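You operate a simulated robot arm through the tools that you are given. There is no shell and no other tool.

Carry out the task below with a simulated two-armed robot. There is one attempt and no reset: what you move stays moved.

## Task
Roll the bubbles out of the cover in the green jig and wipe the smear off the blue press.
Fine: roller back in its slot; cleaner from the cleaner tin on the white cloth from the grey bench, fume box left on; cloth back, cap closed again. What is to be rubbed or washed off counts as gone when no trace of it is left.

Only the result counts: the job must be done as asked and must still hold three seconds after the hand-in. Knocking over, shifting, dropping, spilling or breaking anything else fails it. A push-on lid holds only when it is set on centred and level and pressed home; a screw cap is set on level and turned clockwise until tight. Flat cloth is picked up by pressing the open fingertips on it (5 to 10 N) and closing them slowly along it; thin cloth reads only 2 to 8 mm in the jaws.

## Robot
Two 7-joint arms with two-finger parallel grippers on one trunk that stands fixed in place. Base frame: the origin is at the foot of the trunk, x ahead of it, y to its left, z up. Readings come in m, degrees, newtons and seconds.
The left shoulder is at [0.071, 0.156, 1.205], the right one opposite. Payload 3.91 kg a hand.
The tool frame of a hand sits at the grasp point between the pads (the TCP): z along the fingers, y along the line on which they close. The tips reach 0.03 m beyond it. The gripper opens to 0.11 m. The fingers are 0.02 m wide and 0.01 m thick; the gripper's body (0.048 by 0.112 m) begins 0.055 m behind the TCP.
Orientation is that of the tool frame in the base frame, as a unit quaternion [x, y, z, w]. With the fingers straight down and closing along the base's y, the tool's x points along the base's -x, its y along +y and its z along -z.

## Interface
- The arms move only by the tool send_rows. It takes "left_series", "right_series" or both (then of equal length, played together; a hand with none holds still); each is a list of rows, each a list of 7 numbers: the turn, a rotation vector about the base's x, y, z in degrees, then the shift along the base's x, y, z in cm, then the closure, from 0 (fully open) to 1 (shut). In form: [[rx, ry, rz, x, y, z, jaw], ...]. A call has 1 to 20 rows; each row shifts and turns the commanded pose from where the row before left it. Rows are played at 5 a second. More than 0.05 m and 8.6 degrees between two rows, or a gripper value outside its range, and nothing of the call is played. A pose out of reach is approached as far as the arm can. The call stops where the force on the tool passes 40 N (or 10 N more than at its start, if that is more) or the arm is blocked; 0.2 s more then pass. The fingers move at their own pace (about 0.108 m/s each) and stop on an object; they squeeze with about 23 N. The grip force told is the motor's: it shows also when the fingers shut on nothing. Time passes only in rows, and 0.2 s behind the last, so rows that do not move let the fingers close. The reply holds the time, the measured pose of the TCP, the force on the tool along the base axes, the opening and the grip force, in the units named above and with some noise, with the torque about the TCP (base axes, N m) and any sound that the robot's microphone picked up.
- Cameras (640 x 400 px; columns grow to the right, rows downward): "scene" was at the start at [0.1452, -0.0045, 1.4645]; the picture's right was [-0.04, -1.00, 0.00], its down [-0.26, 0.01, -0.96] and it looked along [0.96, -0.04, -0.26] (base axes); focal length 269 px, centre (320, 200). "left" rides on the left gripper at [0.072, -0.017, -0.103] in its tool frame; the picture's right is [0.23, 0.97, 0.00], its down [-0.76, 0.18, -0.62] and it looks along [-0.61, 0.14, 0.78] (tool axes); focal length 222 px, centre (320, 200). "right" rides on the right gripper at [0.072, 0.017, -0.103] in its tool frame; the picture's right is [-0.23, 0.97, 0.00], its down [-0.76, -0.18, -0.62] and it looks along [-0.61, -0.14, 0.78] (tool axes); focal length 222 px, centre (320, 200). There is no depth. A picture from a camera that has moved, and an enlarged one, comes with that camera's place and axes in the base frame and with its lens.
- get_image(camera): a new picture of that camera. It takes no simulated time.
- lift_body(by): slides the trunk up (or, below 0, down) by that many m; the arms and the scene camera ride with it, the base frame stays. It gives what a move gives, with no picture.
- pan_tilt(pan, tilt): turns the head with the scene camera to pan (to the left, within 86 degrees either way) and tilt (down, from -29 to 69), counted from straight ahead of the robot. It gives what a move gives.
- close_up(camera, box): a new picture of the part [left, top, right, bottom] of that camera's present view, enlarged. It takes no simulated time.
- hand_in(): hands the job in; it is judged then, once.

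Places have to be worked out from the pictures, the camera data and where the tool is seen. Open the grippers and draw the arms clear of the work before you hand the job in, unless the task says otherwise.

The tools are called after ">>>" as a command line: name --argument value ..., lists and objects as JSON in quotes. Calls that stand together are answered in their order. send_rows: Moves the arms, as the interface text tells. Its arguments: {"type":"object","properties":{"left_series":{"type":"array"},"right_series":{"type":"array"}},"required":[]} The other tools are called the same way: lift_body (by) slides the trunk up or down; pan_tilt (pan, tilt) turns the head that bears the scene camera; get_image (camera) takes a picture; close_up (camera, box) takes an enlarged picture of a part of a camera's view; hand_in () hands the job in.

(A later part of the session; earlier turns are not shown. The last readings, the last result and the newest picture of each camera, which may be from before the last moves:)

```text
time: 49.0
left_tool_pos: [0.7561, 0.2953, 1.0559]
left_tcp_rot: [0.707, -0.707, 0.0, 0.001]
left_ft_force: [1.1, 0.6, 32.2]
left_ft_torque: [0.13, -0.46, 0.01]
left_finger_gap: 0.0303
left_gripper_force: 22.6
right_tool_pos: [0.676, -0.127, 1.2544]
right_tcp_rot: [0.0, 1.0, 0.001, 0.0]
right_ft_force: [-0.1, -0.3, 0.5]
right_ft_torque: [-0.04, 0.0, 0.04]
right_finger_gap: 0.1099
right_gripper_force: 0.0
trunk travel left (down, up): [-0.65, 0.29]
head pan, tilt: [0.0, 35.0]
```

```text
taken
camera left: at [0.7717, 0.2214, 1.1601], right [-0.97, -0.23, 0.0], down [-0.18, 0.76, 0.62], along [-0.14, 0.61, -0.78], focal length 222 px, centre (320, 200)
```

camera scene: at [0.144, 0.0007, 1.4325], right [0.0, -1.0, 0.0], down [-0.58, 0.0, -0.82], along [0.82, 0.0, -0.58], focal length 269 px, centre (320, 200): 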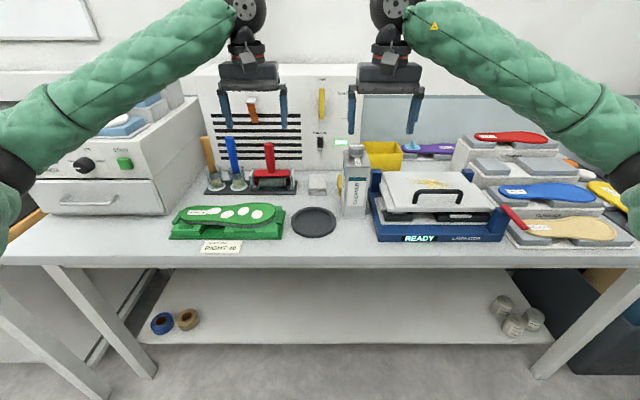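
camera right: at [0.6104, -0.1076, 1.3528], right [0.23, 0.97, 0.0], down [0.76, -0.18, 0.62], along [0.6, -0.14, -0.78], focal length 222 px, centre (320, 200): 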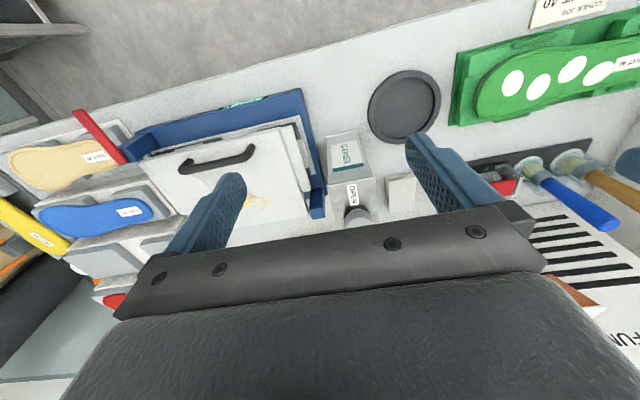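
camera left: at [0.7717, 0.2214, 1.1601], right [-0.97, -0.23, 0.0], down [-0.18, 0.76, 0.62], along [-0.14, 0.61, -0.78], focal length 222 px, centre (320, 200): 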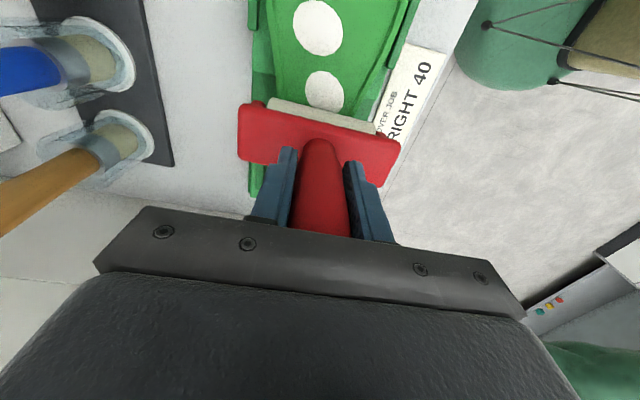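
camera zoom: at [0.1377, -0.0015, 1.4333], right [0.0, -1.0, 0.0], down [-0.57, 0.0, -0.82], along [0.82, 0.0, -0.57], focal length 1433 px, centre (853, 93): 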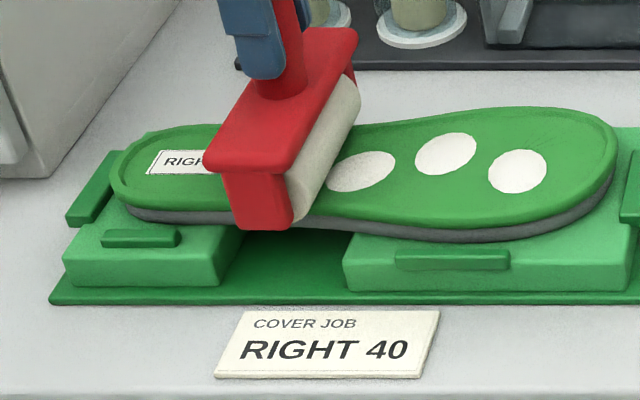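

Firm ~32 N now. Continuing over B2 so B1 comes into view behind the roller.

>>> send_rows --left_series '[[0, 0, 0, 0, -0.5, 0.02, 1.0], [0, 0, 0, 0, -0.5, 0, 1.0], [0, 0, 0, 0, -0.5, 0, 1.0], [0, 0, 0, 0, -0.5, 0, 1.0]]'

>>> send_rows --left_series '[[0, 0, 0, 0, -0.5, 0, 1.0], [0, 0, 0, 0, -0.5, 0, 1.0], [0, 0, 0, 0, -0.5, 0, 1.0], [0, 0, 0, 0, -0.5, 0, 1.0]]'

>>> close_up --camera "scene" --box '[160, 190, 280, 250]'

```text
time: 50.0
left_tool_pos: [0.7553, 0.2751, 1.056]
left_tcp_rot: [0.708, -0.706, -0.002, 0.001]
left_ft_force: [2.4, 0.7, 30.7]
left_ft_torque: [0.17, -0.95, -0.01]
left_finger_gap: 0.0304
left_gripper_force: 23.4
right_tool_pos: [0.6757, -0.1262, 1.2535]
right_tcp_rot: [-0.001, 1.0, 0.0, 0.001]
right_ft_force: [-0.3, 0.1, -0.5]
right_ft_torque: [-0.03, 0.0, -0.02]
right_finger_gap: 0.1101
right_gripper_force: 0.0
trunk travel left (down, up): [-0.65, 0.29]
head pan, tilt: [0.0, 35.0]
```

```text
time: 51.0
left_tool_pos: [0.7545, 0.2557, 1.0549]
left_tcp_rot: [0.708, -0.707, -0.001, 0.0]
left_ft_force: [1.9, -0.5, 33.0]
left_ft_torque: [0.13, -0.43, -0.02]
left_finger_gap: 0.031
left_gripper_force: 23.5
right_tool_pos: [0.6751, -0.1254, 1.2539]
right_tcp_rot: [0.0, 1.0, 0.001, 0.001]
right_ft_force: [0.6, -0.9, 0.0]
right_ft_torque: [-0.03, 0.0, 0.04]
right_finger_gap: 0.1101
right_gripper_force: 0.0
trunk travel left (down, up): [-0.65, 0.29]
head pan, tilt: [0.0, 35.0]
```

```text
5.33 times, centred on (220, 220) of scene
camera zoom: at [0.1374, -0.0013, 1.4333], right [0.0, -1.0, 0.0], down [-0.57, 0.0, -0.82], along [0.82, 0.0, -0.57], focal length 1433 px, centre (853, 93)
```

zoom: 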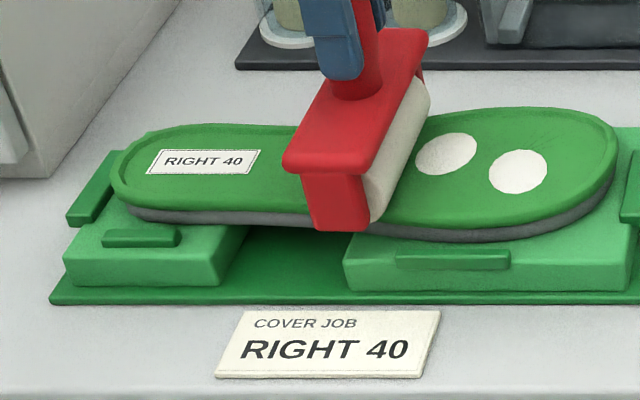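

B1 has vanished: firm pressure works. Continuing the stroke over B2, B3 and B4 at ~30–35 N.

>>> send_rows --left_series '[[0, 0, 0, 0, -0.5, 0, 1.0], [0, 0, 0, 0, -0.5, 0, 1.0], [0, 0, 0, 0, -0.5, 0, 1.0], [0, 0, 0, 0, -0.5, 0, 1.0]]'

>>> close_up --camera "scene" --box '[160, 190, 280, 250]'

```text
time: 52.0
left_tool_pos: [0.7546, 0.2352, 1.0568]
left_tcp_rot: [-0.707, 0.707, 0.002, -0.002]
left_ft_force: [-2.7, -0.2, 27.1]
left_ft_torque: [0.11, -0.12, 0.0]
left_finger_gap: 0.0304
left_gripper_force: 22.8
right_tool_pos: [0.6763, -0.1262, 1.2541]
right_tcp_rot: [0.0, 1.0, 0.0, 0.001]
right_ft_force: [0.2, 0.0, 0.3]
right_ft_torque: [0.03, 0.07, -0.04]
right_finger_gap: 0.1103
right_gripper_force: 0.0
trunk travel left (down, up): [-0.65, 0.29]
head pan, tilt: [0.0, 35.0]
```

```text
5.33 times, centred on (220, 220) of scene
camera zoom: at [0.1377, -0.0011, 1.4331], right [0.0, -1.0, 0.0], down [-0.57, 0.0, -0.82], along [0.82, 0.0, -0.57], focal length 1433 px, centre (853, 93)
```

zoom: 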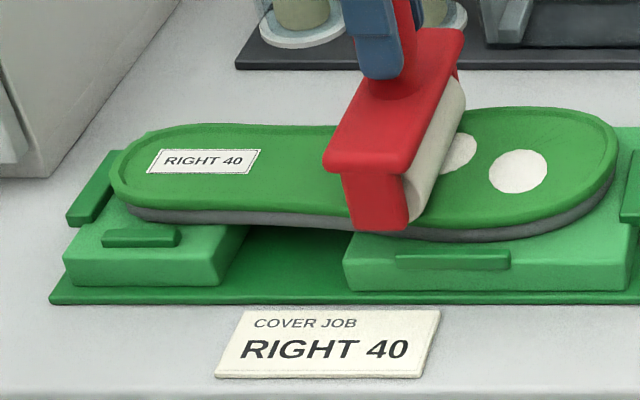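

B2 gone too. Continuing over B3 with slightly more press.

>>> send_rows --left_series '[[0, 0, 0, 0, -0.5, -0.04, 1.0], [0, 0, 0, 0, -0.5, 0, 1.0], [0, 0, 0, 0, -0.5, 0, 1.0], [0, 0, 0, 0, -0.5, 0, 1.0]]'

>>> close_up --camera "scene" --box '[160, 190, 280, 250]'

```text
time: 53.0
left_tool_pos: [0.7557, 0.2169, 1.0571]
left_tcp_rot: [-0.706, 0.708, 0.001, -0.002]
left_ft_force: [-5.4, -0.3, 29.5]
left_ft_torque: [0.1, 0.12, -0.05]
left_finger_gap: 0.0306
left_gripper_force: 22.8
right_tool_pos: [0.6755, -0.1257, 1.2555]
right_tcp_rot: [-0.001, 1.0, 0.0, 0.001]
right_ft_force: [0.4, -0.5, -0.1]
right_ft_torque: [0.02, 0.0, -0.01]
right_finger_gap: 0.1103
right_gripper_force: 0.1
trunk travel left (down, up): [-0.65, 0.29]
head pan, tilt: [0.0, 35.0]
```

```text
5.33 times, centred on (220, 220) of scene
camera zoom: at [0.1373, -0.0011, 1.4333], right [0.0, -1.0, 0.0], down [-0.57, 0.0, -0.82], along [0.82, 0.0, -0.57], focal length 1433 px, centre (853, 93)
```

zoom: 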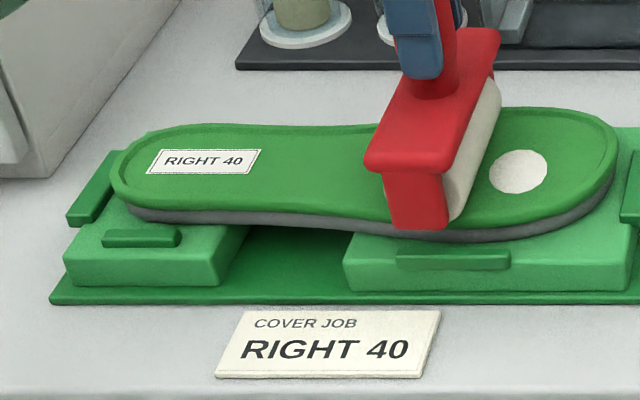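

Continuing toward B4.

>>> send_rows --left_series '[[0, 0, 0, 0, -0.5, 0, 1.0], [0, 0, 0, 0, -0.5, 0, 1.0], [0, 0, 0, 0, -0.5, 0, 1.0], [0, 0, 0, 0, -0.5, 0, 1.0]]'

>>> send_rows --left_series '[[0, 0, 0, 0, -0.5, 0, 1.0], [0, 0, 0, 0, -0.5, 0, 1.0], [0, 0, 0, 0, -0.5, 0, 1.0], [0, 0, 0, 0, -0.5, 0, 1.0]]'

>>> close_up --camera "scene" --box '[160, 190, 280, 250]'

```text
time: 54.0
left_tool_pos: [0.756, 0.1954, 1.0559]
left_tcp_rot: [0.707, -0.707, -0.002, 0.001]
left_ft_force: [-1.8, -0.8, 28.4]
left_ft_torque: [0.09, -0.29, -0.02]
left_finger_gap: 0.0305
left_gripper_force: 23.0
right_tool_pos: [0.6766, -0.1267, 1.2533]
right_tcp_rot: [0.0, 1.0, 0.0, 0.001]
right_ft_force: [0.1, 0.2, -0.7]
right_ft_torque: [0.02, 0.02, 0.0]
right_finger_gap: 0.1099
right_gripper_force: 0.0
trunk travel left (down, up): [-0.65, 0.29]
head pan, tilt: [0.0, 35.0]
```

```text
time: 55.0
left_tool_pos: [0.7562, 0.1749, 1.0558]
left_tcp_rot: [0.707, -0.707, -0.002, 0.001]
left_ft_force: [1.9, -1.0, 31.1]
left_ft_torque: [0.1, -0.55, -0.03]
left_finger_gap: 0.0306
left_gripper_force: 23.1
right_tool_pos: [0.6768, -0.1269, 1.2531]
right_tcp_rot: [0.0, 1.0, -0.001, 0.0]
right_ft_force: [0.1, -0.1, 0.7]
right_ft_torque: [-0.02, 0.01, 0.0]
right_finger_gap: 0.1103
right_gripper_force: 0.1
trunk travel left (down, up): [-0.65, 0.29]
head pan, tilt: [0.0, 35.0]
```

```text
5.33 times, centred on (220, 220) of scene
camera zoom: at [0.1378, -0.0012, 1.4332], right [0.0, -1.0, 0.0], down [-0.57, 0.0, -0.82], along [0.82, 0.0, -0.57], focal length 1433 px, centre (853, 93)
```

zoom: 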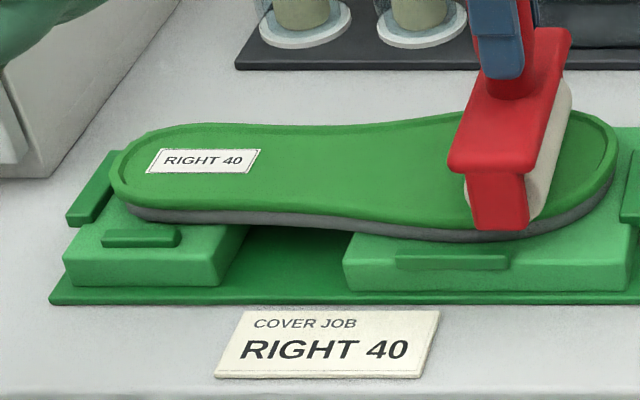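

Rolling the last bit past B4, then lifting off to inspect.

>>> send_rows --left_series '[[0, 0, 0, 0, -0.5, 0, 1.0], [0, 0, 0, 0, -0.5, 0, 1.0], [0, 0, 0, 0, -0.3, 0, 1.0], [0, 0, 0, 0, 0, 1.0, 1.0], [0, 0, 0, 0, 0, 3.0, 1.0], [0, 0, 0, 0, 0, 4.0, 1.0], [0, 0, 0, 0, 0, 3.0, 1.0], [0, 0, 0, 0, 0, 0, 1.0]]'

>>> close_up --camera "scene" --box '[140, 130, 300, 260]'

>>> get_image --camera "left"

>>> close_up --camera "right" --box '[440, 10, 640, 135]'

```text
time: 56.8
left_tool_pos: [0.76, 0.1623, 1.1608]
left_tcp_rot: [0.707, -0.707, -0.001, 0.001]
left_ft_force: [0.5, -0.2, -2.9]
left_ft_torque: [0.02, 0.01, 0.01]
left_finger_gap: 0.0303
left_gripper_force: 23.0
right_tool_pos: [0.6793, -0.1251, 1.2522]
right_tcp_rot: [0.001, 1.0, 0.0, -0.001]
right_ft_force: [-0.3, 0.6, 0.2]
right_ft_torque: [-0.01, 0.01, -0.01]
right_finger_gap: 0.1101
right_gripper_force: 0.0
trunk travel left (down, up): [-0.65, 0.29]
head pan, tilt: [0.0, 35.0]
```

```text
3.08 times, centred on (220, 195) of scene
camera zoom: at [0.1408, -0.0001, 1.4328], right [0.0, -1.0, 0.0], down [-0.57, 0.0, -0.82], along [0.82, 0.0, -0.57], focal length 827 px, centre (628, 215)
```

zoom: 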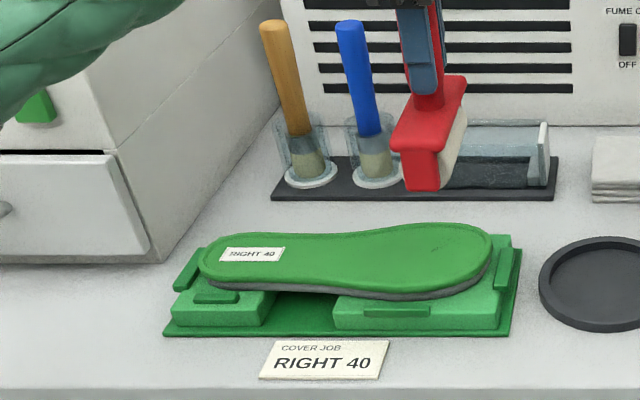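

```text
taken
camera left: at [0.776, 0.0887, 1.2656], right [-0.97, -0.23, 0.01], down [-0.17, 0.76, 0.62], along [-0.15, 0.61, -0.78], focal length 222 px, centre (320, 200)
```

left: 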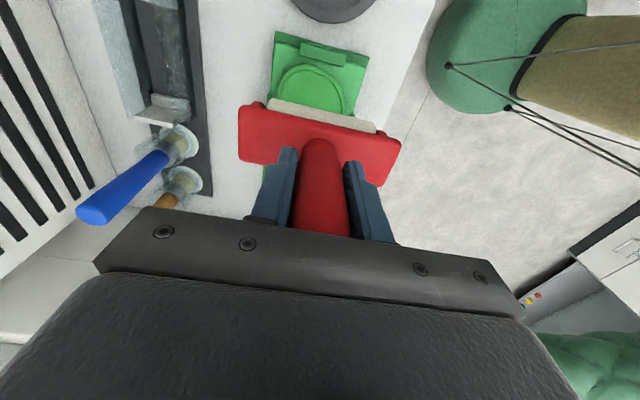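

```text
3.20 times, centred on (540, 72) of right
camera zoom: at [0.607, -0.1084, 1.3544], right [0.23, 0.97, 0.0], down [0.76, -0.18, 0.62], along [0.61, -0.14, -0.78], focal length 711 px, centre (-384, 608)
```

zoom: 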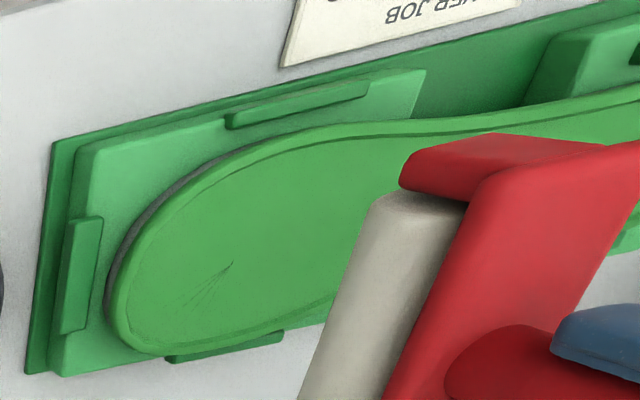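

All four white ovals are gone. Some faint streaks near the toe need a closer look, to be sure no trace remains.

>>> close_up --camera "scene" --box '[235, 195, 270, 220]'

>>> close_up --camera "right" --box '[470, 70, 550, 120]'

>>> close_up --camera "scene" --box '[175, 195, 245, 225]'

```text
16.00 times, centred on (252, 208) of scene
camera zoom: at [0.1408, -0.0001, 1.4328], right [0.0, -1.0, 0.0], down [-0.57, 0.0, -0.82], along [0.82, 0.0, -0.57], focal length 4299 px, centre (1400, 80)
```

zoom: 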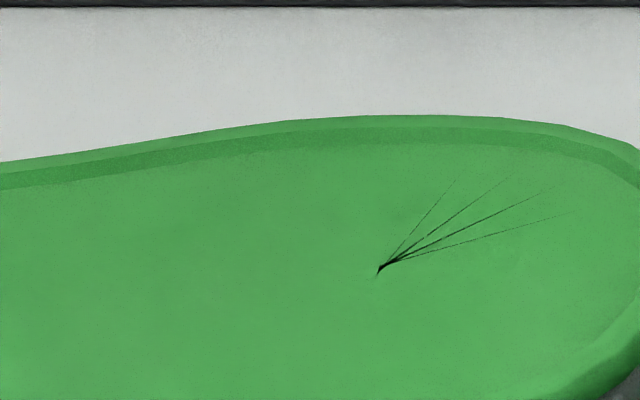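

```text
8.00 times, centred on (510, 95) of right
camera zoom: at [0.607, -0.1084, 1.3544], right [0.23, 0.97, 0.0], down [0.76, -0.18, 0.62], along [0.61, -0.14, -0.78], focal length 1777 px, centre (-1200, 1040)
```

zoom: 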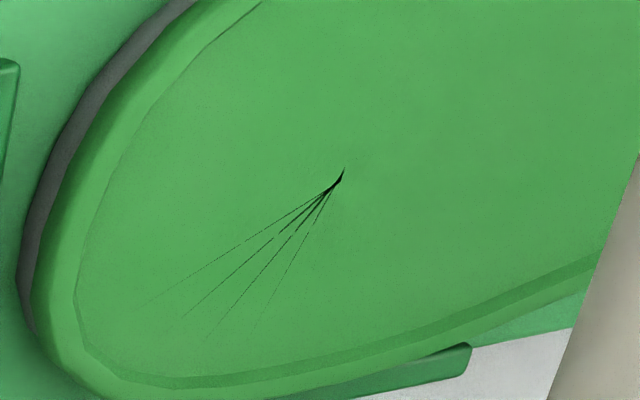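

```text
9.14 times, centred on (210, 210) of scene
camera zoom: at [0.1408, -0.0001, 1.4328], right [0.0, -1.0, 0.0], down [-0.57, 0.0, -0.82], along [0.82, 0.0, -0.57], focal length 2457 px, centre (1326, 109)
```

zoom: 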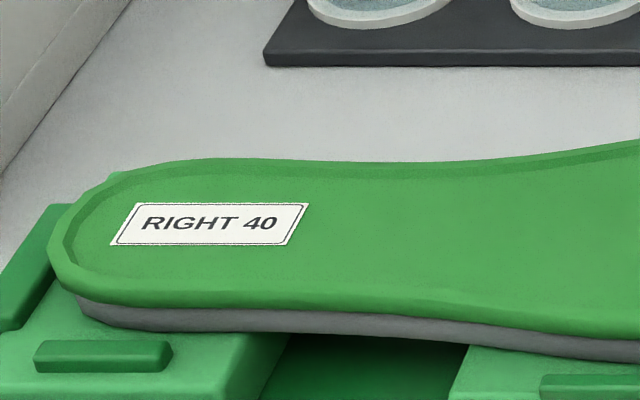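

The streaks look like a mesh artefact that was there from the start; checking another insole for the same mark.

>>> close_up --camera "scene" --box '[490, 170, 620, 240]'

```text
4.92 times, centred on (555, 205) of scene
camera zoom: at [0.1408, -0.0001, 1.4328], right [0.0, -1.0, 0.0], down [-0.57, 0.0, -0.82], along [0.82, 0.0, -0.57], focal length 1323 px, centre (-837, 175)
```

zoom: 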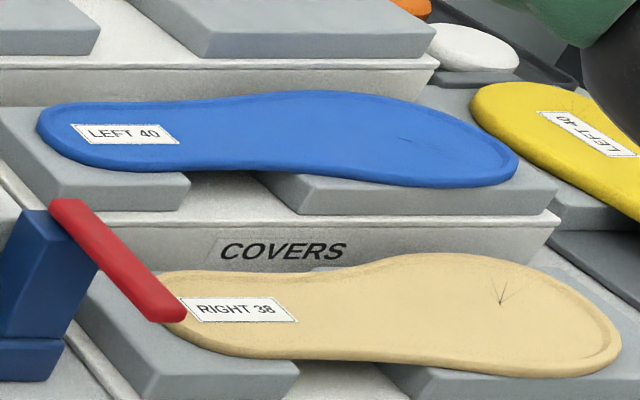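

Other covers have the same fan mark, so the cover is clean. Now turning the roller back and bringing it above its slot at a safe height.

>>> send_rows --left_series '[[0, 0, -8.2, 0, 0, 0.5, 1.0], [0, 0, -8.2, 0, 0, 0.5, 1.0], [0, 0, -8.2, 0, 0, 0, 1.0], [0, 0, -8.2, 1.0, 0, 0, 1.0], [0, 0, -8.2, 1.0, 0, 0, 1.0], [0, 0, -8.2, 2.0, 0, 0, 1.0], [0, 0, -8.2, 2.0, 0, 0, 1.0], [0, 0, -8.2, 2.0, 0, 0, 1.0], [0, 0, -8.2, 2.0, 0, 0, 1.0], [0, 0, -8.1, 2.0, 0, 0, 1.0], [0, 0, -8.1, 2.0, 0, 0, 1.0], [0, 0, 0, 2.0, 0.3, 0, 1.0], [0, 0, 0, 2.0, 0.3, 0, 1.0], [0, 0, 0, 1.5, 0.2, 0, 1.0], [0, 0, 0, 0, 0, 0, 1.0]]'

>>> get_image --camera "left"

>>> close_up --camera "scene" --box '[200, 80, 330, 200]'

```text
time: 60.0
left_tool_pos: [0.9536, 0.172, 1.1723]
left_tcp_rot: [0.0, 1.0, 0.002, -0.001]
left_ft_force: [0.5, -0.6, -2.4]
left_ft_torque: [0.0, 0.01, 0.04]
left_finger_gap: 0.0304
left_gripper_force: 23.1
right_tool_pos: [0.6783, -0.1249, 1.2535]
right_tcp_rot: [0.0, 1.0, 0.0, 0.001]
right_ft_force: [-0.2, -0.4, -0.2]
right_ft_torque: [0.01, 0.01, 0.01]
right_finger_gap: 0.1102
right_gripper_force: 0.0
trunk travel left (down, up): [-0.65, 0.29]
head pan, tilt: [0.0, 35.0]
```

```text
taken
camera left: at [0.8792, 0.1535, 1.2773], right [-0.23, 0.97, 0.0], down [0.76, 0.18, 0.62], along [0.61, 0.15, -0.78], focal length 222 px, centre (320, 200)
```

left: 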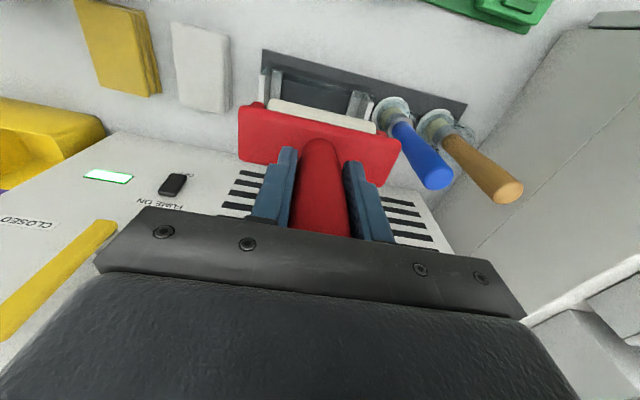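

```text
3.33 times, centred on (265, 140) of scene
camera zoom: at [0.1402, 0.0, 1.4329], right [0.0, -1.0, 0.0], down [-0.57, 0.0, -0.82], along [0.82, 0.0, -0.57], focal length 896 px, centre (503, 400)
```

zoom: 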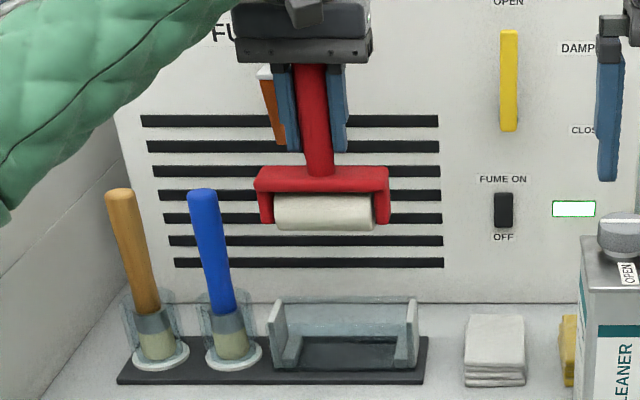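

Aligning above the slot (target TCP ≈ (0.967, 0.170)), stopping just above the side brackets to check.

>>> send_rows --left_series '[[0, 0, 0, 1.3, -0.2, 0, 1.0], [0, 0, 0, 0, 0, -2.0, 1.0], [0, 0, 0, 0, 0, -2.0, 1.0], [0, 0, 0, 0, 0, -1.0, 1.0], [0, 0, 0, 0, 0, 0, 1.0]]'

>>> close_up --camera "left" --box '[220, 30, 440, 180]'

>>> close_up --camera "scene" --box '[220, 110, 320, 200]'

```text
time: 61.2
left_tool_pos: [0.9659, 0.1691, 1.1234]
left_tcp_rot: [0.001, 1.0, 0.002, -0.001]
left_ft_force: [-0.1, 0.5, -1.9]
left_ft_torque: [-0.01, 0.01, 0.01]
left_finger_gap: 0.0304
left_gripper_force: 22.7
right_tool_pos: [0.6781, -0.126, 1.2516]
right_tcp_rot: [0.0, 1.0, 0.0, 0.0]
right_ft_force: [0.4, -0.2, -0.6]
right_ft_torque: [0.03, 0.0, 0.02]
right_finger_gap: 0.1099
right_gripper_force: 0.0
trunk travel left (down, up): [-0.65, 0.29]
head pan, tilt: [0.0, 35.0]
```

```text
2.67 times, centred on (330, 105) of left
camera zoom: at [0.8922, 0.1503, 1.2278], right [-0.23, 0.97, 0.0], down [0.76, 0.18, 0.62], along [0.61, 0.15, -0.78], focal length 592 px, centre (293, 453)
```

zoom: 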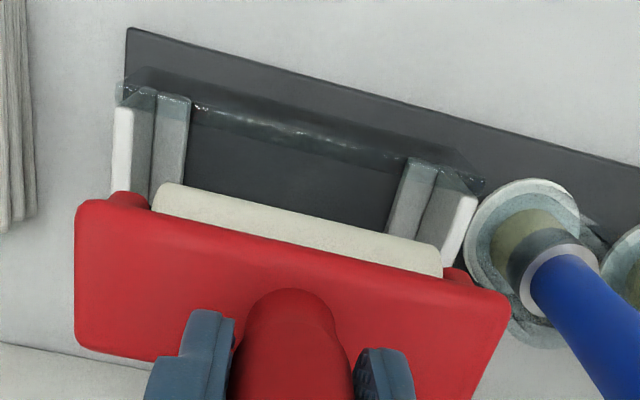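

```text
4.44 times, centred on (270, 155) of scene
camera zoom: at [0.1405, -0.0003, 1.4329], right [0.0, -1.0, 0.0], down [-0.57, 0.0, -0.82], along [0.82, 0.0, -0.57], focal length 1194 px, centre (542, 400)
```

zoom: 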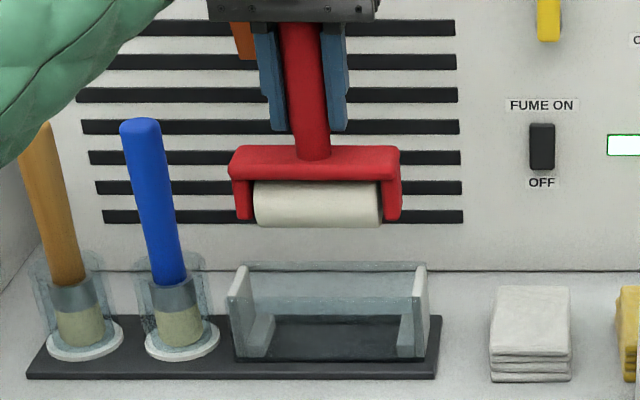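

Nearly aligned; nudging 1 mm in x and y to match the pick-up pose and lowering into the slot in stages.

>>> send_rows --left_series '[[0, 0, 0, 0.1, 0.1, -1.0, 1.0], [0, 0, 0, 0, 0, -1.0, 1.0], [0, 0, 0, 0, 0, -1.0, 1.0], [0, 0, 0, 0, 0, 0, 1.0]]'

>>> close_up --camera "left" --box '[220, 30, 440, 180]'

>>> close_up --camera "scene" --box '[220, 110, 320, 200]'

```text
time: 62.2
left_tool_pos: [0.9668, 0.169, 1.0946]
left_tcp_rot: [0.0, 1.0, 0.003, 0.001]
left_ft_force: [-0.5, -0.6, -2.8]
left_ft_torque: [0.01, 0.01, -0.02]
left_finger_gap: 0.0305
left_gripper_force: 22.9
right_tool_pos: [0.6788, -0.1254, 1.2528]
right_tcp_rot: [0.0, 1.0, -0.001, -0.001]
right_ft_force: [0.3, -0.6, 0.1]
right_ft_torque: [0.0, -0.02, -0.02]
right_finger_gap: 0.1099
right_gripper_force: 0.1
trunk travel left (down, up): [-0.65, 0.29]
head pan, tilt: [0.0, 35.0]
```

```text
2.67 times, centred on (330, 105) of left
camera zoom: at [0.8931, 0.1513, 1.1976], right [-0.23, 0.97, 0.0], down [0.76, 0.17, 0.62], along [0.61, 0.15, -0.78], focal length 592 px, centre (293, 453)
```

zoom: 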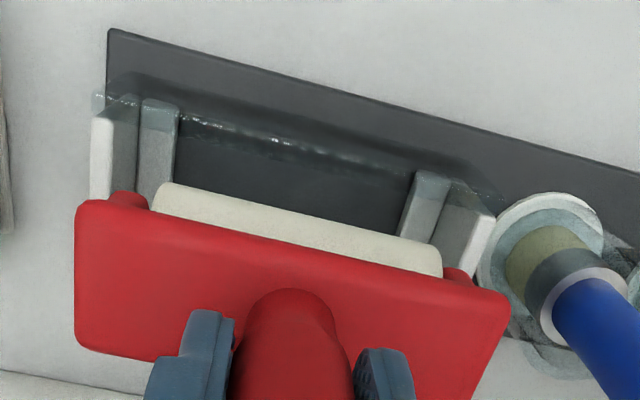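

```text
4.44 times, centred on (270, 155) of scene
camera zoom: at [0.1403, -0.0004, 1.4329], right [0.0, -1.0, 0.0], down [-0.57, 0.0, -0.82], along [0.82, 0.0, -0.57], focal length 1194 px, centre (542, 400)
```

zoom: 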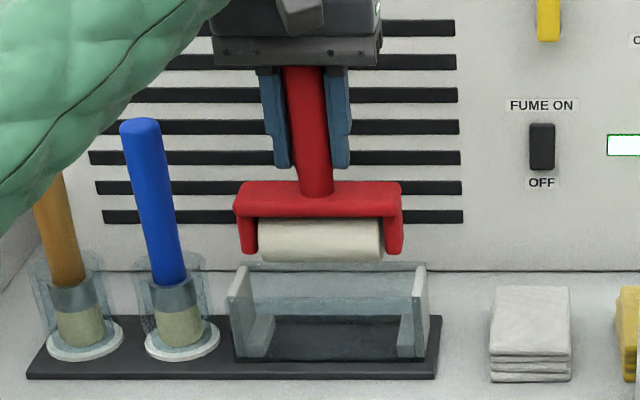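

Zooming tightly to compare the fork ends with the bracket gap before entering.

>>> close_up --camera "scene" --box '[235, 145, 325, 195]'

```text
7.11 times, centred on (280, 170) of scene
camera zoom: at [0.1403, -0.0004, 1.4329], right [0.0, -1.0, 0.0], down [-0.57, 0.0, -0.82], along [0.82, 0.0, -0.57], focal length 1911 px, centre (604, 413)
```

zoom: 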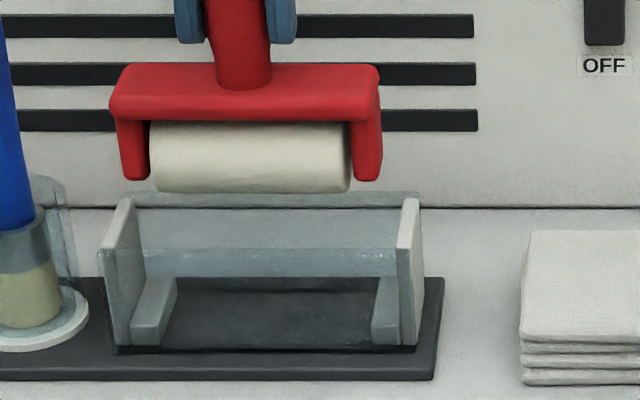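

The fork looks ~1 mm too far right (−y); nudging +1 mm, levelling 0.3°, and lowering to the bracket tops.

>>> send_rows --left_series '[[-0.3, 0, 0, 0, 0.1, -0.5, 1.0], [0, 0, 0, 0, 0, -0.5, 1.0], [0, 0, 0, 0, 0, 0, 1.0]]'

>>> close_up --camera "scene" --box '[235, 145, 325, 195]'

>>> close_up --camera "left" --box '[220, 30, 440, 180]'

```text
time: 63.0
left_tool_pos: [0.9667, 0.1701, 1.0825]
left_tcp_rot: [0.0, 1.0, 0.0, -0.001]
left_ft_force: [-0.2, 0.1, -2.6]
left_ft_torque: [-0.01, 0.02, -0.01]
left_finger_gap: 0.0305
left_gripper_force: 23.0
right_tool_pos: [0.679, -0.1258, 1.2518]
right_tcp_rot: [0.0, 1.0, 0.0, 0.0]
right_ft_force: [0.2, -0.5, 0.7]
right_ft_torque: [-0.02, -0.02, -0.02]
right_finger_gap: 0.11
right_gripper_force: 0.1
trunk travel left (down, up): [-0.65, 0.29]
head pan, tilt: [0.0, 35.0]
```

```text
7.11 times, centred on (280, 170) of scene
camera zoom: at [0.1405, -0.0003, 1.4329], right [0.0, -1.0, 0.0], down [-0.57, 0.0, -0.82], along [0.82, 0.0, -0.57], focal length 1911 px, centre (604, 413)
```

zoom: 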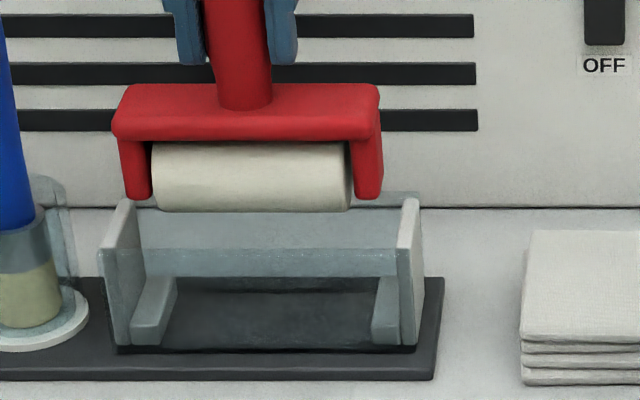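

```text
2.67 times, centred on (330, 105) of left
camera zoom: at [0.8932, 0.1527, 1.1871], right [-0.23, 0.97, 0.0], down [0.76, 0.18, 0.62], along [0.61, 0.14, -0.78], focal length 592 px, centre (293, 453)
```

zoom: 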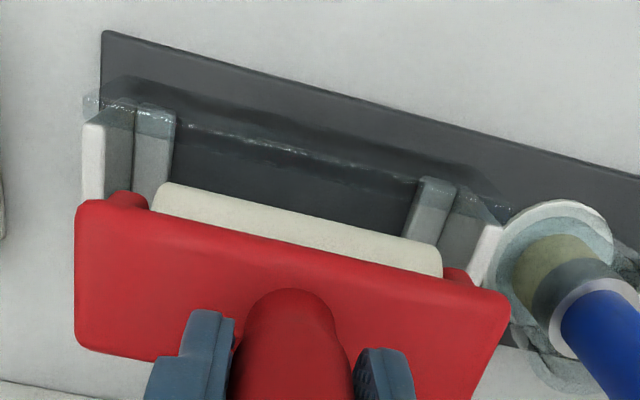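

Fork ends lie between the brackets. Lowering on into the slot.

>>> send_rows --left_series '[[0, 0, 0, 0, 0, -1.0, 1.0], [0, 0, 0, 0, 0, -1.0, 1.0], [0, 0, 0, 0, 0, 0, 1.0]]'

>>> close_up --camera "scene" --box '[235, 145, 325, 195]'

>>> close_up --camera "left" --box '[220, 30, 440, 180]'

```text
time: 63.8
left_tool_pos: [0.9663, 0.1709, 1.0634]
left_tcp_rot: [0.001, 1.0, 0.001, -0.001]
left_ft_force: [0.1, 0.2, -3.4]
left_ft_torque: [0.02, 0.02, -0.02]
left_finger_gap: 0.0303
left_gripper_force: 23.2
right_tool_pos: [0.6779, -0.1267, 1.2519]
right_tcp_rot: [0.001, 1.0, 0.0, 0.0]
right_ft_force: [0.4, -0.5, -1.1]
right_ft_torque: [0.02, 0.0, 0.01]
right_finger_gap: 0.1099
right_gripper_force: 0.0
trunk travel left (down, up): [-0.65, 0.29]
head pan, tilt: [0.0, 35.0]
```

```text
7.11 times, centred on (280, 170) of scene
camera zoom: at [0.1403, -0.0004, 1.4329], right [0.0, -1.0, 0.0], down [-0.57, 0.0, -0.82], along [0.82, 0.0, -0.57], focal length 1911 px, centre (604, 413)
```

zoom: 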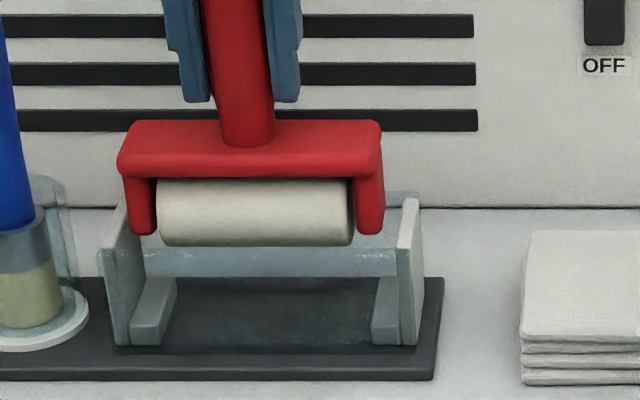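

```text
2.67 times, centred on (330, 105) of left
camera zoom: at [0.8927, 0.153, 1.1681], right [-0.23, 0.97, 0.0], down [0.76, 0.18, 0.62], along [0.61, 0.14, -0.78], focal length 592 px, centre (293, 453)
```

zoom: 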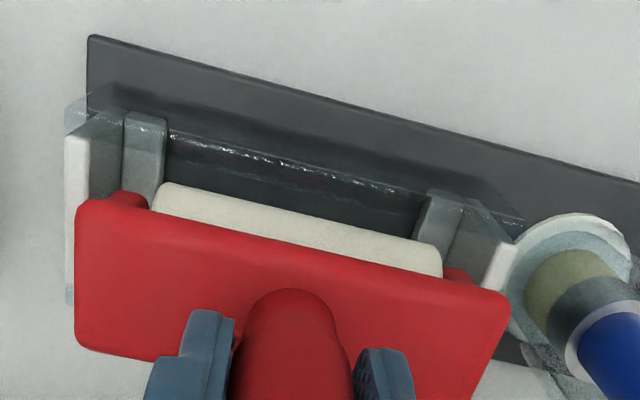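

Entering well. Continuing down with force checks.

>>> send_rows --left_series '[[0, 0, 0, 0, 0, -1.0, 1.0], [0, 0, 0, 0, 0, -0.8, 1.0], [0, 0, 0, 0, 0, 0, 1.0]]'

>>> close_up --camera "scene" --box '[235, 145, 325, 195]'

>>> close_up --camera "left" --box '[220, 30, 440, 180]'

```text
time: 64.6
left_tool_pos: [0.9657, 0.1704, 1.0461]
left_tcp_rot: [-0.001, 1.0, 0.0, -0.001]
left_ft_force: [0.7, -0.1, -2.5]
left_ft_torque: [0.01, 0.0, 0.04]
left_finger_gap: 0.0305
left_gripper_force: 22.9
right_tool_pos: [0.6796, -0.1258, 1.2514]
right_tcp_rot: [0.0, 1.0, 0.0, 0.0]
right_ft_force: [-0.2, -0.5, 0.0]
right_ft_torque: [-0.01, -0.02, -0.02]
right_finger_gap: 0.1098
right_gripper_force: 0.1
trunk travel left (down, up): [-0.65, 0.29]
head pan, tilt: [0.0, 35.0]
```

```text
7.11 times, centred on (280, 170) of scene
camera zoom: at [0.1404, -0.0004, 1.4329], right [0.0, -1.0, 0.0], down [-0.57, 0.0, -0.82], along [0.82, 0.0, -0.57], focal length 1911 px, centre (604, 413)
```

zoom: 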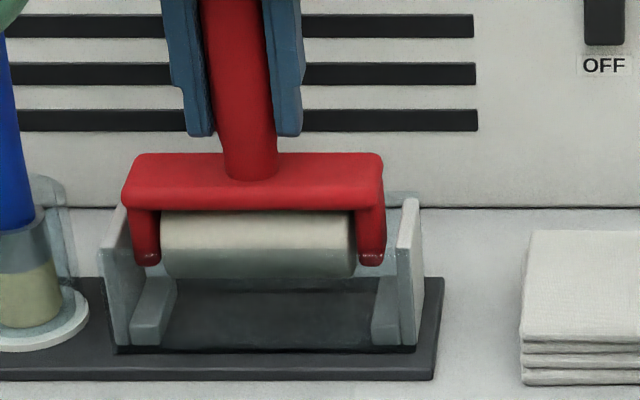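

```text
2.67 times, centred on (330, 105) of left
camera zoom: at [0.8924, 0.1533, 1.1502], right [-0.23, 0.97, 0.0], down [0.76, 0.18, 0.62], along [0.61, 0.14, -0.78], focal length 592 px, centre (293, 453)
```

zoom: 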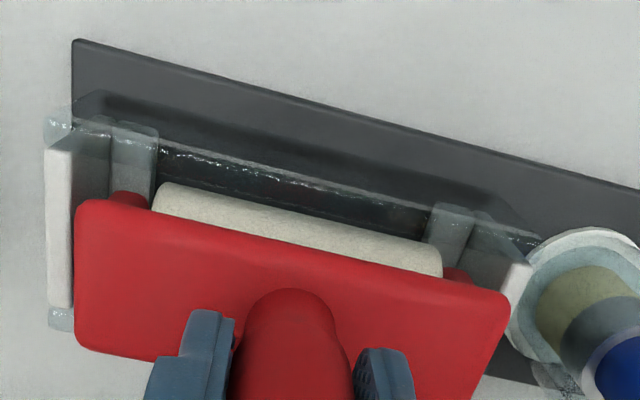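

Roller is going in behind the clear front wall. Lowering the final ~2 cm carefully.

>>> send_rows --left_series '[[0, 0, 0, 0, 0, -0.7, 1.0], [0, 0, 0, 0, 0, -0.7, 1.0], [0, 0, 0, 0, 0, 0, 1.0]]'

>>> close_up --camera "scene" --box '[235, 145, 325, 195]'

>>> close_up --camera "left" --box '[220, 30, 440, 180]'

```text
time: 65.4
left_tool_pos: [0.967, 0.1729, 1.0311]
left_tcp_rot: [0.0, 1.0, -0.001, -0.001]
left_ft_force: [-0.7, 0.4, -2.8]
left_ft_torque: [0.03, 0.0, -0.01]
left_finger_gap: 0.0306
left_gripper_force: 23.0
right_tool_pos: [0.6793, -0.1257, 1.2527]
right_tcp_rot: [0.0, 1.0, 0.0, 0.0]
right_ft_force: [-0.6, -0.2, -0.7]
right_ft_torque: [0.0, -0.01, -0.02]
right_finger_gap: 0.1101
right_gripper_force: 0.1
trunk travel left (down, up): [-0.65, 0.29]
head pan, tilt: [0.0, 35.0]
```

```text
7.11 times, centred on (280, 170) of scene
camera zoom: at [0.1404, -0.0004, 1.4329], right [0.0, -1.0, 0.0], down [-0.57, 0.0, -0.82], along [0.82, 0.0, -0.57], focal length 1911 px, centre (604, 413)
```

zoom: 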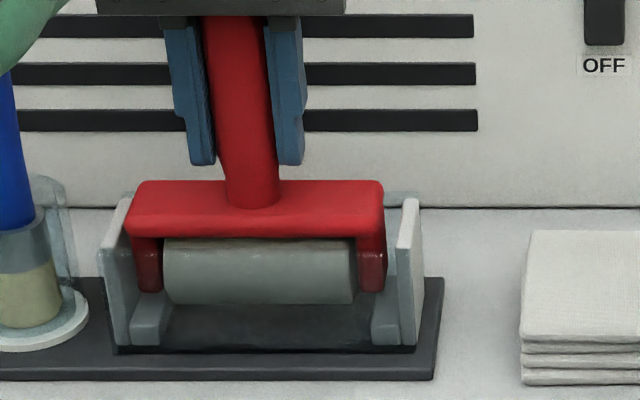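

```text
2.67 times, centred on (330, 105) of left
camera zoom: at [0.8927, 0.1539, 1.1348], right [-0.23, 0.97, 0.0], down [0.76, 0.18, 0.62], along [0.61, 0.14, -0.78], focal length 592 px, centre (293, 453)
```

zoom: 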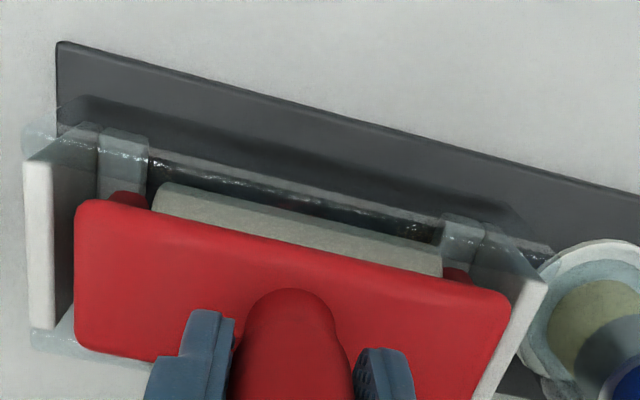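

The fork sits about 1–2 mm too far left (+y) versus its original place; shifting −1.5 mm and lowering on.

>>> send_rows --left_series '[[0, 0, 0, 0, -0.15, 0, 1.0], [0, 0, 0, 0, 0, -0.3, 1.0], [0, 0, 0, 0, 0, -0.2, 1.0], [0, 0, 0, 0, 0, 0, 1.0]]'

>>> close_up --camera "scene" --box '[235, 145, 325, 195]'

```text
time: 66.4
left_tool_pos: [0.9673, 0.1696, 1.0264]
left_tcp_rot: [0.001, 1.0, 0.0, -0.001]
left_ft_force: [0.1, 0.2, -2.6]
left_ft_torque: [-0.03, 0.03, -0.02]
left_finger_gap: 0.0306
left_gripper_force: 23.0
right_tool_pos: [0.6788, -0.1251, 1.2526]
right_tcp_rot: [0.0, 1.0, 0.001, 0.0]
right_ft_force: [-0.1, -0.6, 0.5]
right_ft_torque: [0.03, 0.04, 0.04]
right_finger_gap: 0.1099
right_gripper_force: 0.0
trunk travel left (down, up): [-0.65, 0.29]
head pan, tilt: [0.0, 35.0]
```

```text
7.11 times, centred on (280, 170) of scene
camera zoom: at [0.1405, -0.0003, 1.4328], right [0.0, -1.0, 0.0], down [-0.57, 0.0, -0.82], along [0.82, 0.0, -0.57], focal length 1911 px, centre (604, 413)
```

zoom: 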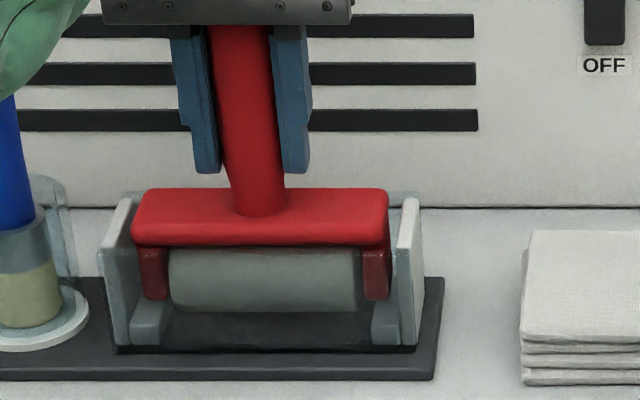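

Centre now matches the original; ~5 mm remain. Lowering to seat.

>>> send_rows --left_series '[[0, 0, 0, 0, 0, -0.2, 1.0], [0, 0, 0, 0, 0, -0.2, 1.0], [0, 0, 0, 0, 0, 0, 1.0]]'

>>> close_up --camera "scene" --box '[235, 145, 325, 195]'

```text
time: 67.2
left_tool_pos: [0.9675, 0.1702, 1.0216]
left_tcp_rot: [0.0, 1.0, 0.001, -0.001]
left_ft_force: [0.0, 0.3, -2.5]
left_ft_torque: [0.02, 0.0, 0.04]
left_finger_gap: 0.0306
left_gripper_force: 22.9
right_tool_pos: [0.6769, -0.1263, 1.2518]
right_tcp_rot: [0.0, 1.0, 0.0, 0.0]
right_ft_force: [-0.2, 0.2, -0.5]
right_ft_torque: [0.04, 0.01, -0.01]
right_finger_gap: 0.1101
right_gripper_force: 0.1
trunk travel left (down, up): [-0.65, 0.29]
head pan, tilt: [0.0, 35.0]
```

```text
7.11 times, centred on (280, 170) of scene
camera zoom: at [0.1405, -0.0004, 1.4328], right [0.0, -1.0, 0.0], down [-0.57, 0.0, -0.82], along [0.82, 0.0, -0.57], focal length 1911 px, centre (604, 413)
```

zoom: 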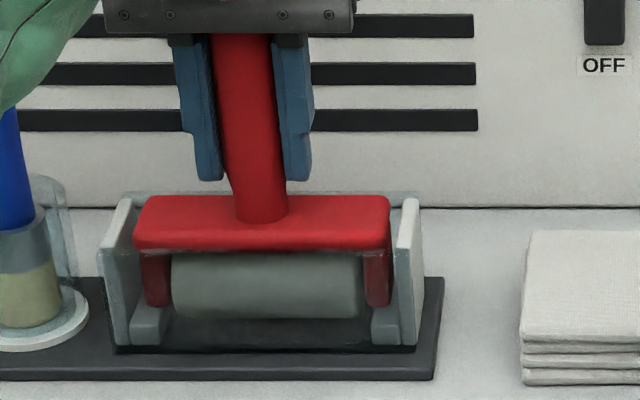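

Almost at the original height; a couple more millimetre steps until it rests on the ledges.

>>> send_rows --left_series '[[0, 0, 0, 0, 0, -0.1, 1.0], [0, 0, 0, 0, 0, -0.1, 1.0], [0, 0, 0, 0, 0, 0, 1.0]]'

>>> close_up --camera "scene" --box '[235, 145, 325, 195]'

```text
time: 68.0
left_tool_pos: [0.9668, 0.169, 1.0201]
left_tcp_rot: [0.0, 1.0, 0.0, 0.0]
left_ft_force: [1.1, -0.4, 1.6]
left_ft_torque: [0.11, -0.02, -0.01]
left_finger_gap: 0.0306
left_gripper_force: 22.8
right_tool_pos: [0.6789, -0.127, 1.2517]
right_tcp_rot: [0.0, 1.0, 0.0, 0.0]
right_ft_force: [-0.1, 0.1, 0.4]
right_ft_torque: [-0.03, 0.01, 0.03]
right_finger_gap: 0.1099
right_gripper_force: 0.1
trunk travel left (down, up): [-0.65, 0.29]
head pan, tilt: [0.0, 35.0]
```

```text
7.11 times, centred on (280, 170) of scene
camera zoom: at [0.1402, -0.0004, 1.4329], right [0.0, -1.0, 0.0], down [-0.57, 0.0, -0.82], along [0.82, 0.0, -0.57], focal length 1911 px, centre (604, 413)
```

zoom: 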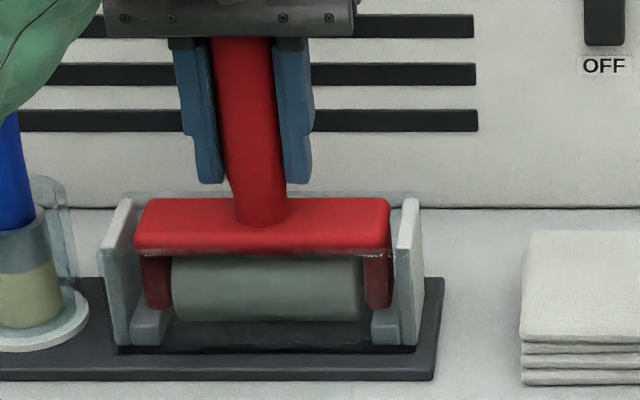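

Seated (weight transferred, +1.6 N). Opening the fingers slowly and checking it stays put.

>>> send_rows --left_series '[[0, 0, 0, 0, 0, 0, 0.65], [0, 0, 0, 0, 0, 0, 0.55], [0, 0, 0, 0, 0, 0, 0.4], [0, 0, 0, 0, 0, 0, 0.3], [0, 0, 0, 0, 0, 0, 0.3]]'

>>> close_up --camera "scene" --box '[235, 145, 325, 195]'

>>> get_image --camera "left"

```text
time: 69.2
left_tool_pos: [0.9656, 0.1701, 1.0196]
left_tcp_rot: [0.0, 1.0, 0.0, -0.001]
left_ft_force: [0.5, 1.0, 3.1]
left_ft_torque: [-0.02, -0.01, -0.04]
left_finger_gap: 0.0768
left_gripper_force: 0.0
right_tool_pos: [0.6787, -0.1252, 1.2537]
right_tcp_rot: [0.0, 1.0, 0.001, 0.0]
right_ft_force: [0.8, 1.0, 0.2]
right_ft_torque: [0.02, 0.01, 0.03]
right_finger_gap: 0.1101
right_gripper_force: 0.1
trunk travel left (down, up): [-0.65, 0.29]
head pan, tilt: [0.0, 35.0]
```

```text
7.11 times, centred on (280, 170) of scene
camera zoom: at [0.14, -0.0004, 1.4329], right [0.0, -1.0, 0.0], down [-0.57, 0.0, -0.82], along [0.82, 0.0, -0.57], focal length 1911 px, centre (604, 413)
```

zoom: 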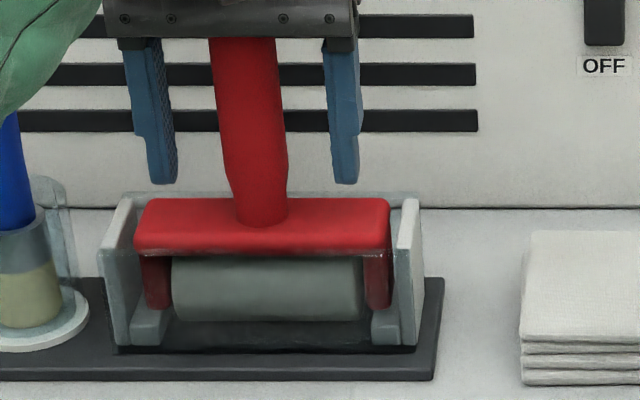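

```text
taken
camera left: at [0.8927, 0.1512, 1.1248], right [-0.23, 0.97, 0.0], down [0.76, 0.18, 0.62], along [0.61, 0.14, -0.78], focal length 222 px, centre (320, 200)
```

left: 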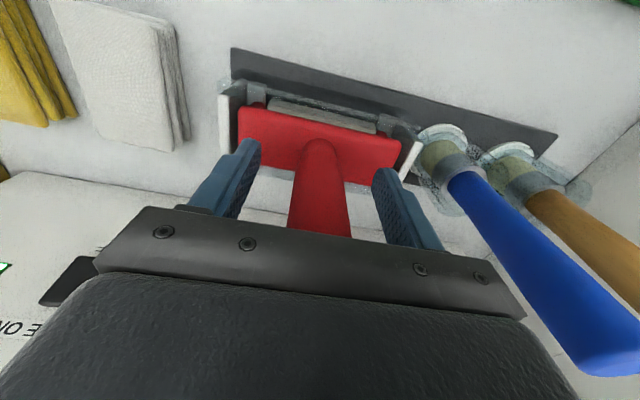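

Roller stands in its slot. Raising the hand straight up and clear.

>>> send_rows --left_series '[[0, 0, 0, 0, 0, 1.0, 0.3], [0, 0, 0, 0, 0, 3.0, 0.3], [0, 0, 0, 0, 0, 4.0, 0.3], [0, 0, 0, 0, 0, 4.0, 0.3], [0, 0, 0, 0, 0, 4.0, 0.3], [0, 0, 0, 0, 0, 0, 0.1]]'

>>> close_up --camera "scene" --box '[190, 110, 330, 200]'

>>> get_image --camera "left"

```text
time: 70.6
left_tool_pos: [0.968, 0.1681, 1.1795]
left_tcp_rot: [0.0, 1.0, 0.0, -0.001]
left_ft_force: [-0.4, -0.9, -0.4]
left_ft_torque: [-0.01, 0.01, 0.02]
left_finger_gap: 0.0992
left_gripper_force: 0.1
right_tool_pos: [0.6795, -0.1258, 1.2522]
right_tcp_rot: [0.001, 1.0, 0.0, 0.0]
right_ft_force: [0.4, 0.2, 0.7]
right_ft_torque: [0.0, 0.0, 0.01]
right_finger_gap: 0.11
right_gripper_force: 0.0
trunk travel left (down, up): [-0.65, 0.29]
head pan, tilt: [0.0, 35.0]
```

```text
4.44 times, centred on (260, 155) of scene
camera zoom: at [0.1412, 0.0, 1.4327], right [0.0, -1.0, 0.0], down [-0.57, 0.0, -0.82], along [0.82, 0.0, -0.57], focal length 1194 px, centre (587, 400)
```

zoom: 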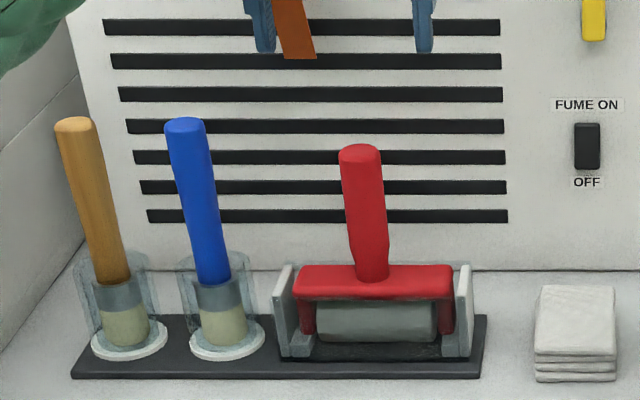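

```text
taken
camera left: at [0.8943, 0.1512, 1.2842], right [-0.23, 0.97, 0.0], down [0.76, 0.18, 0.62], along [0.6, 0.14, -0.78], focal length 222 px, centre (320, 200)
```

left: 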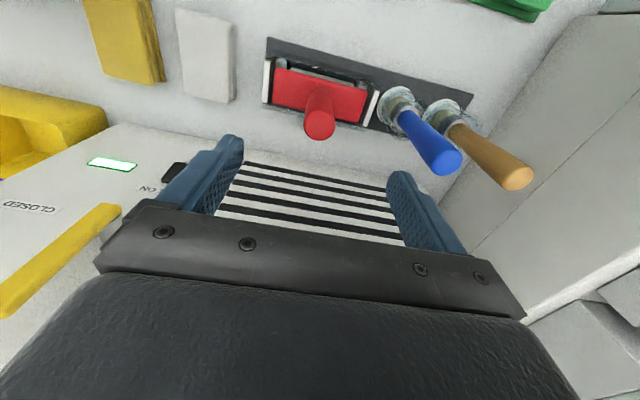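

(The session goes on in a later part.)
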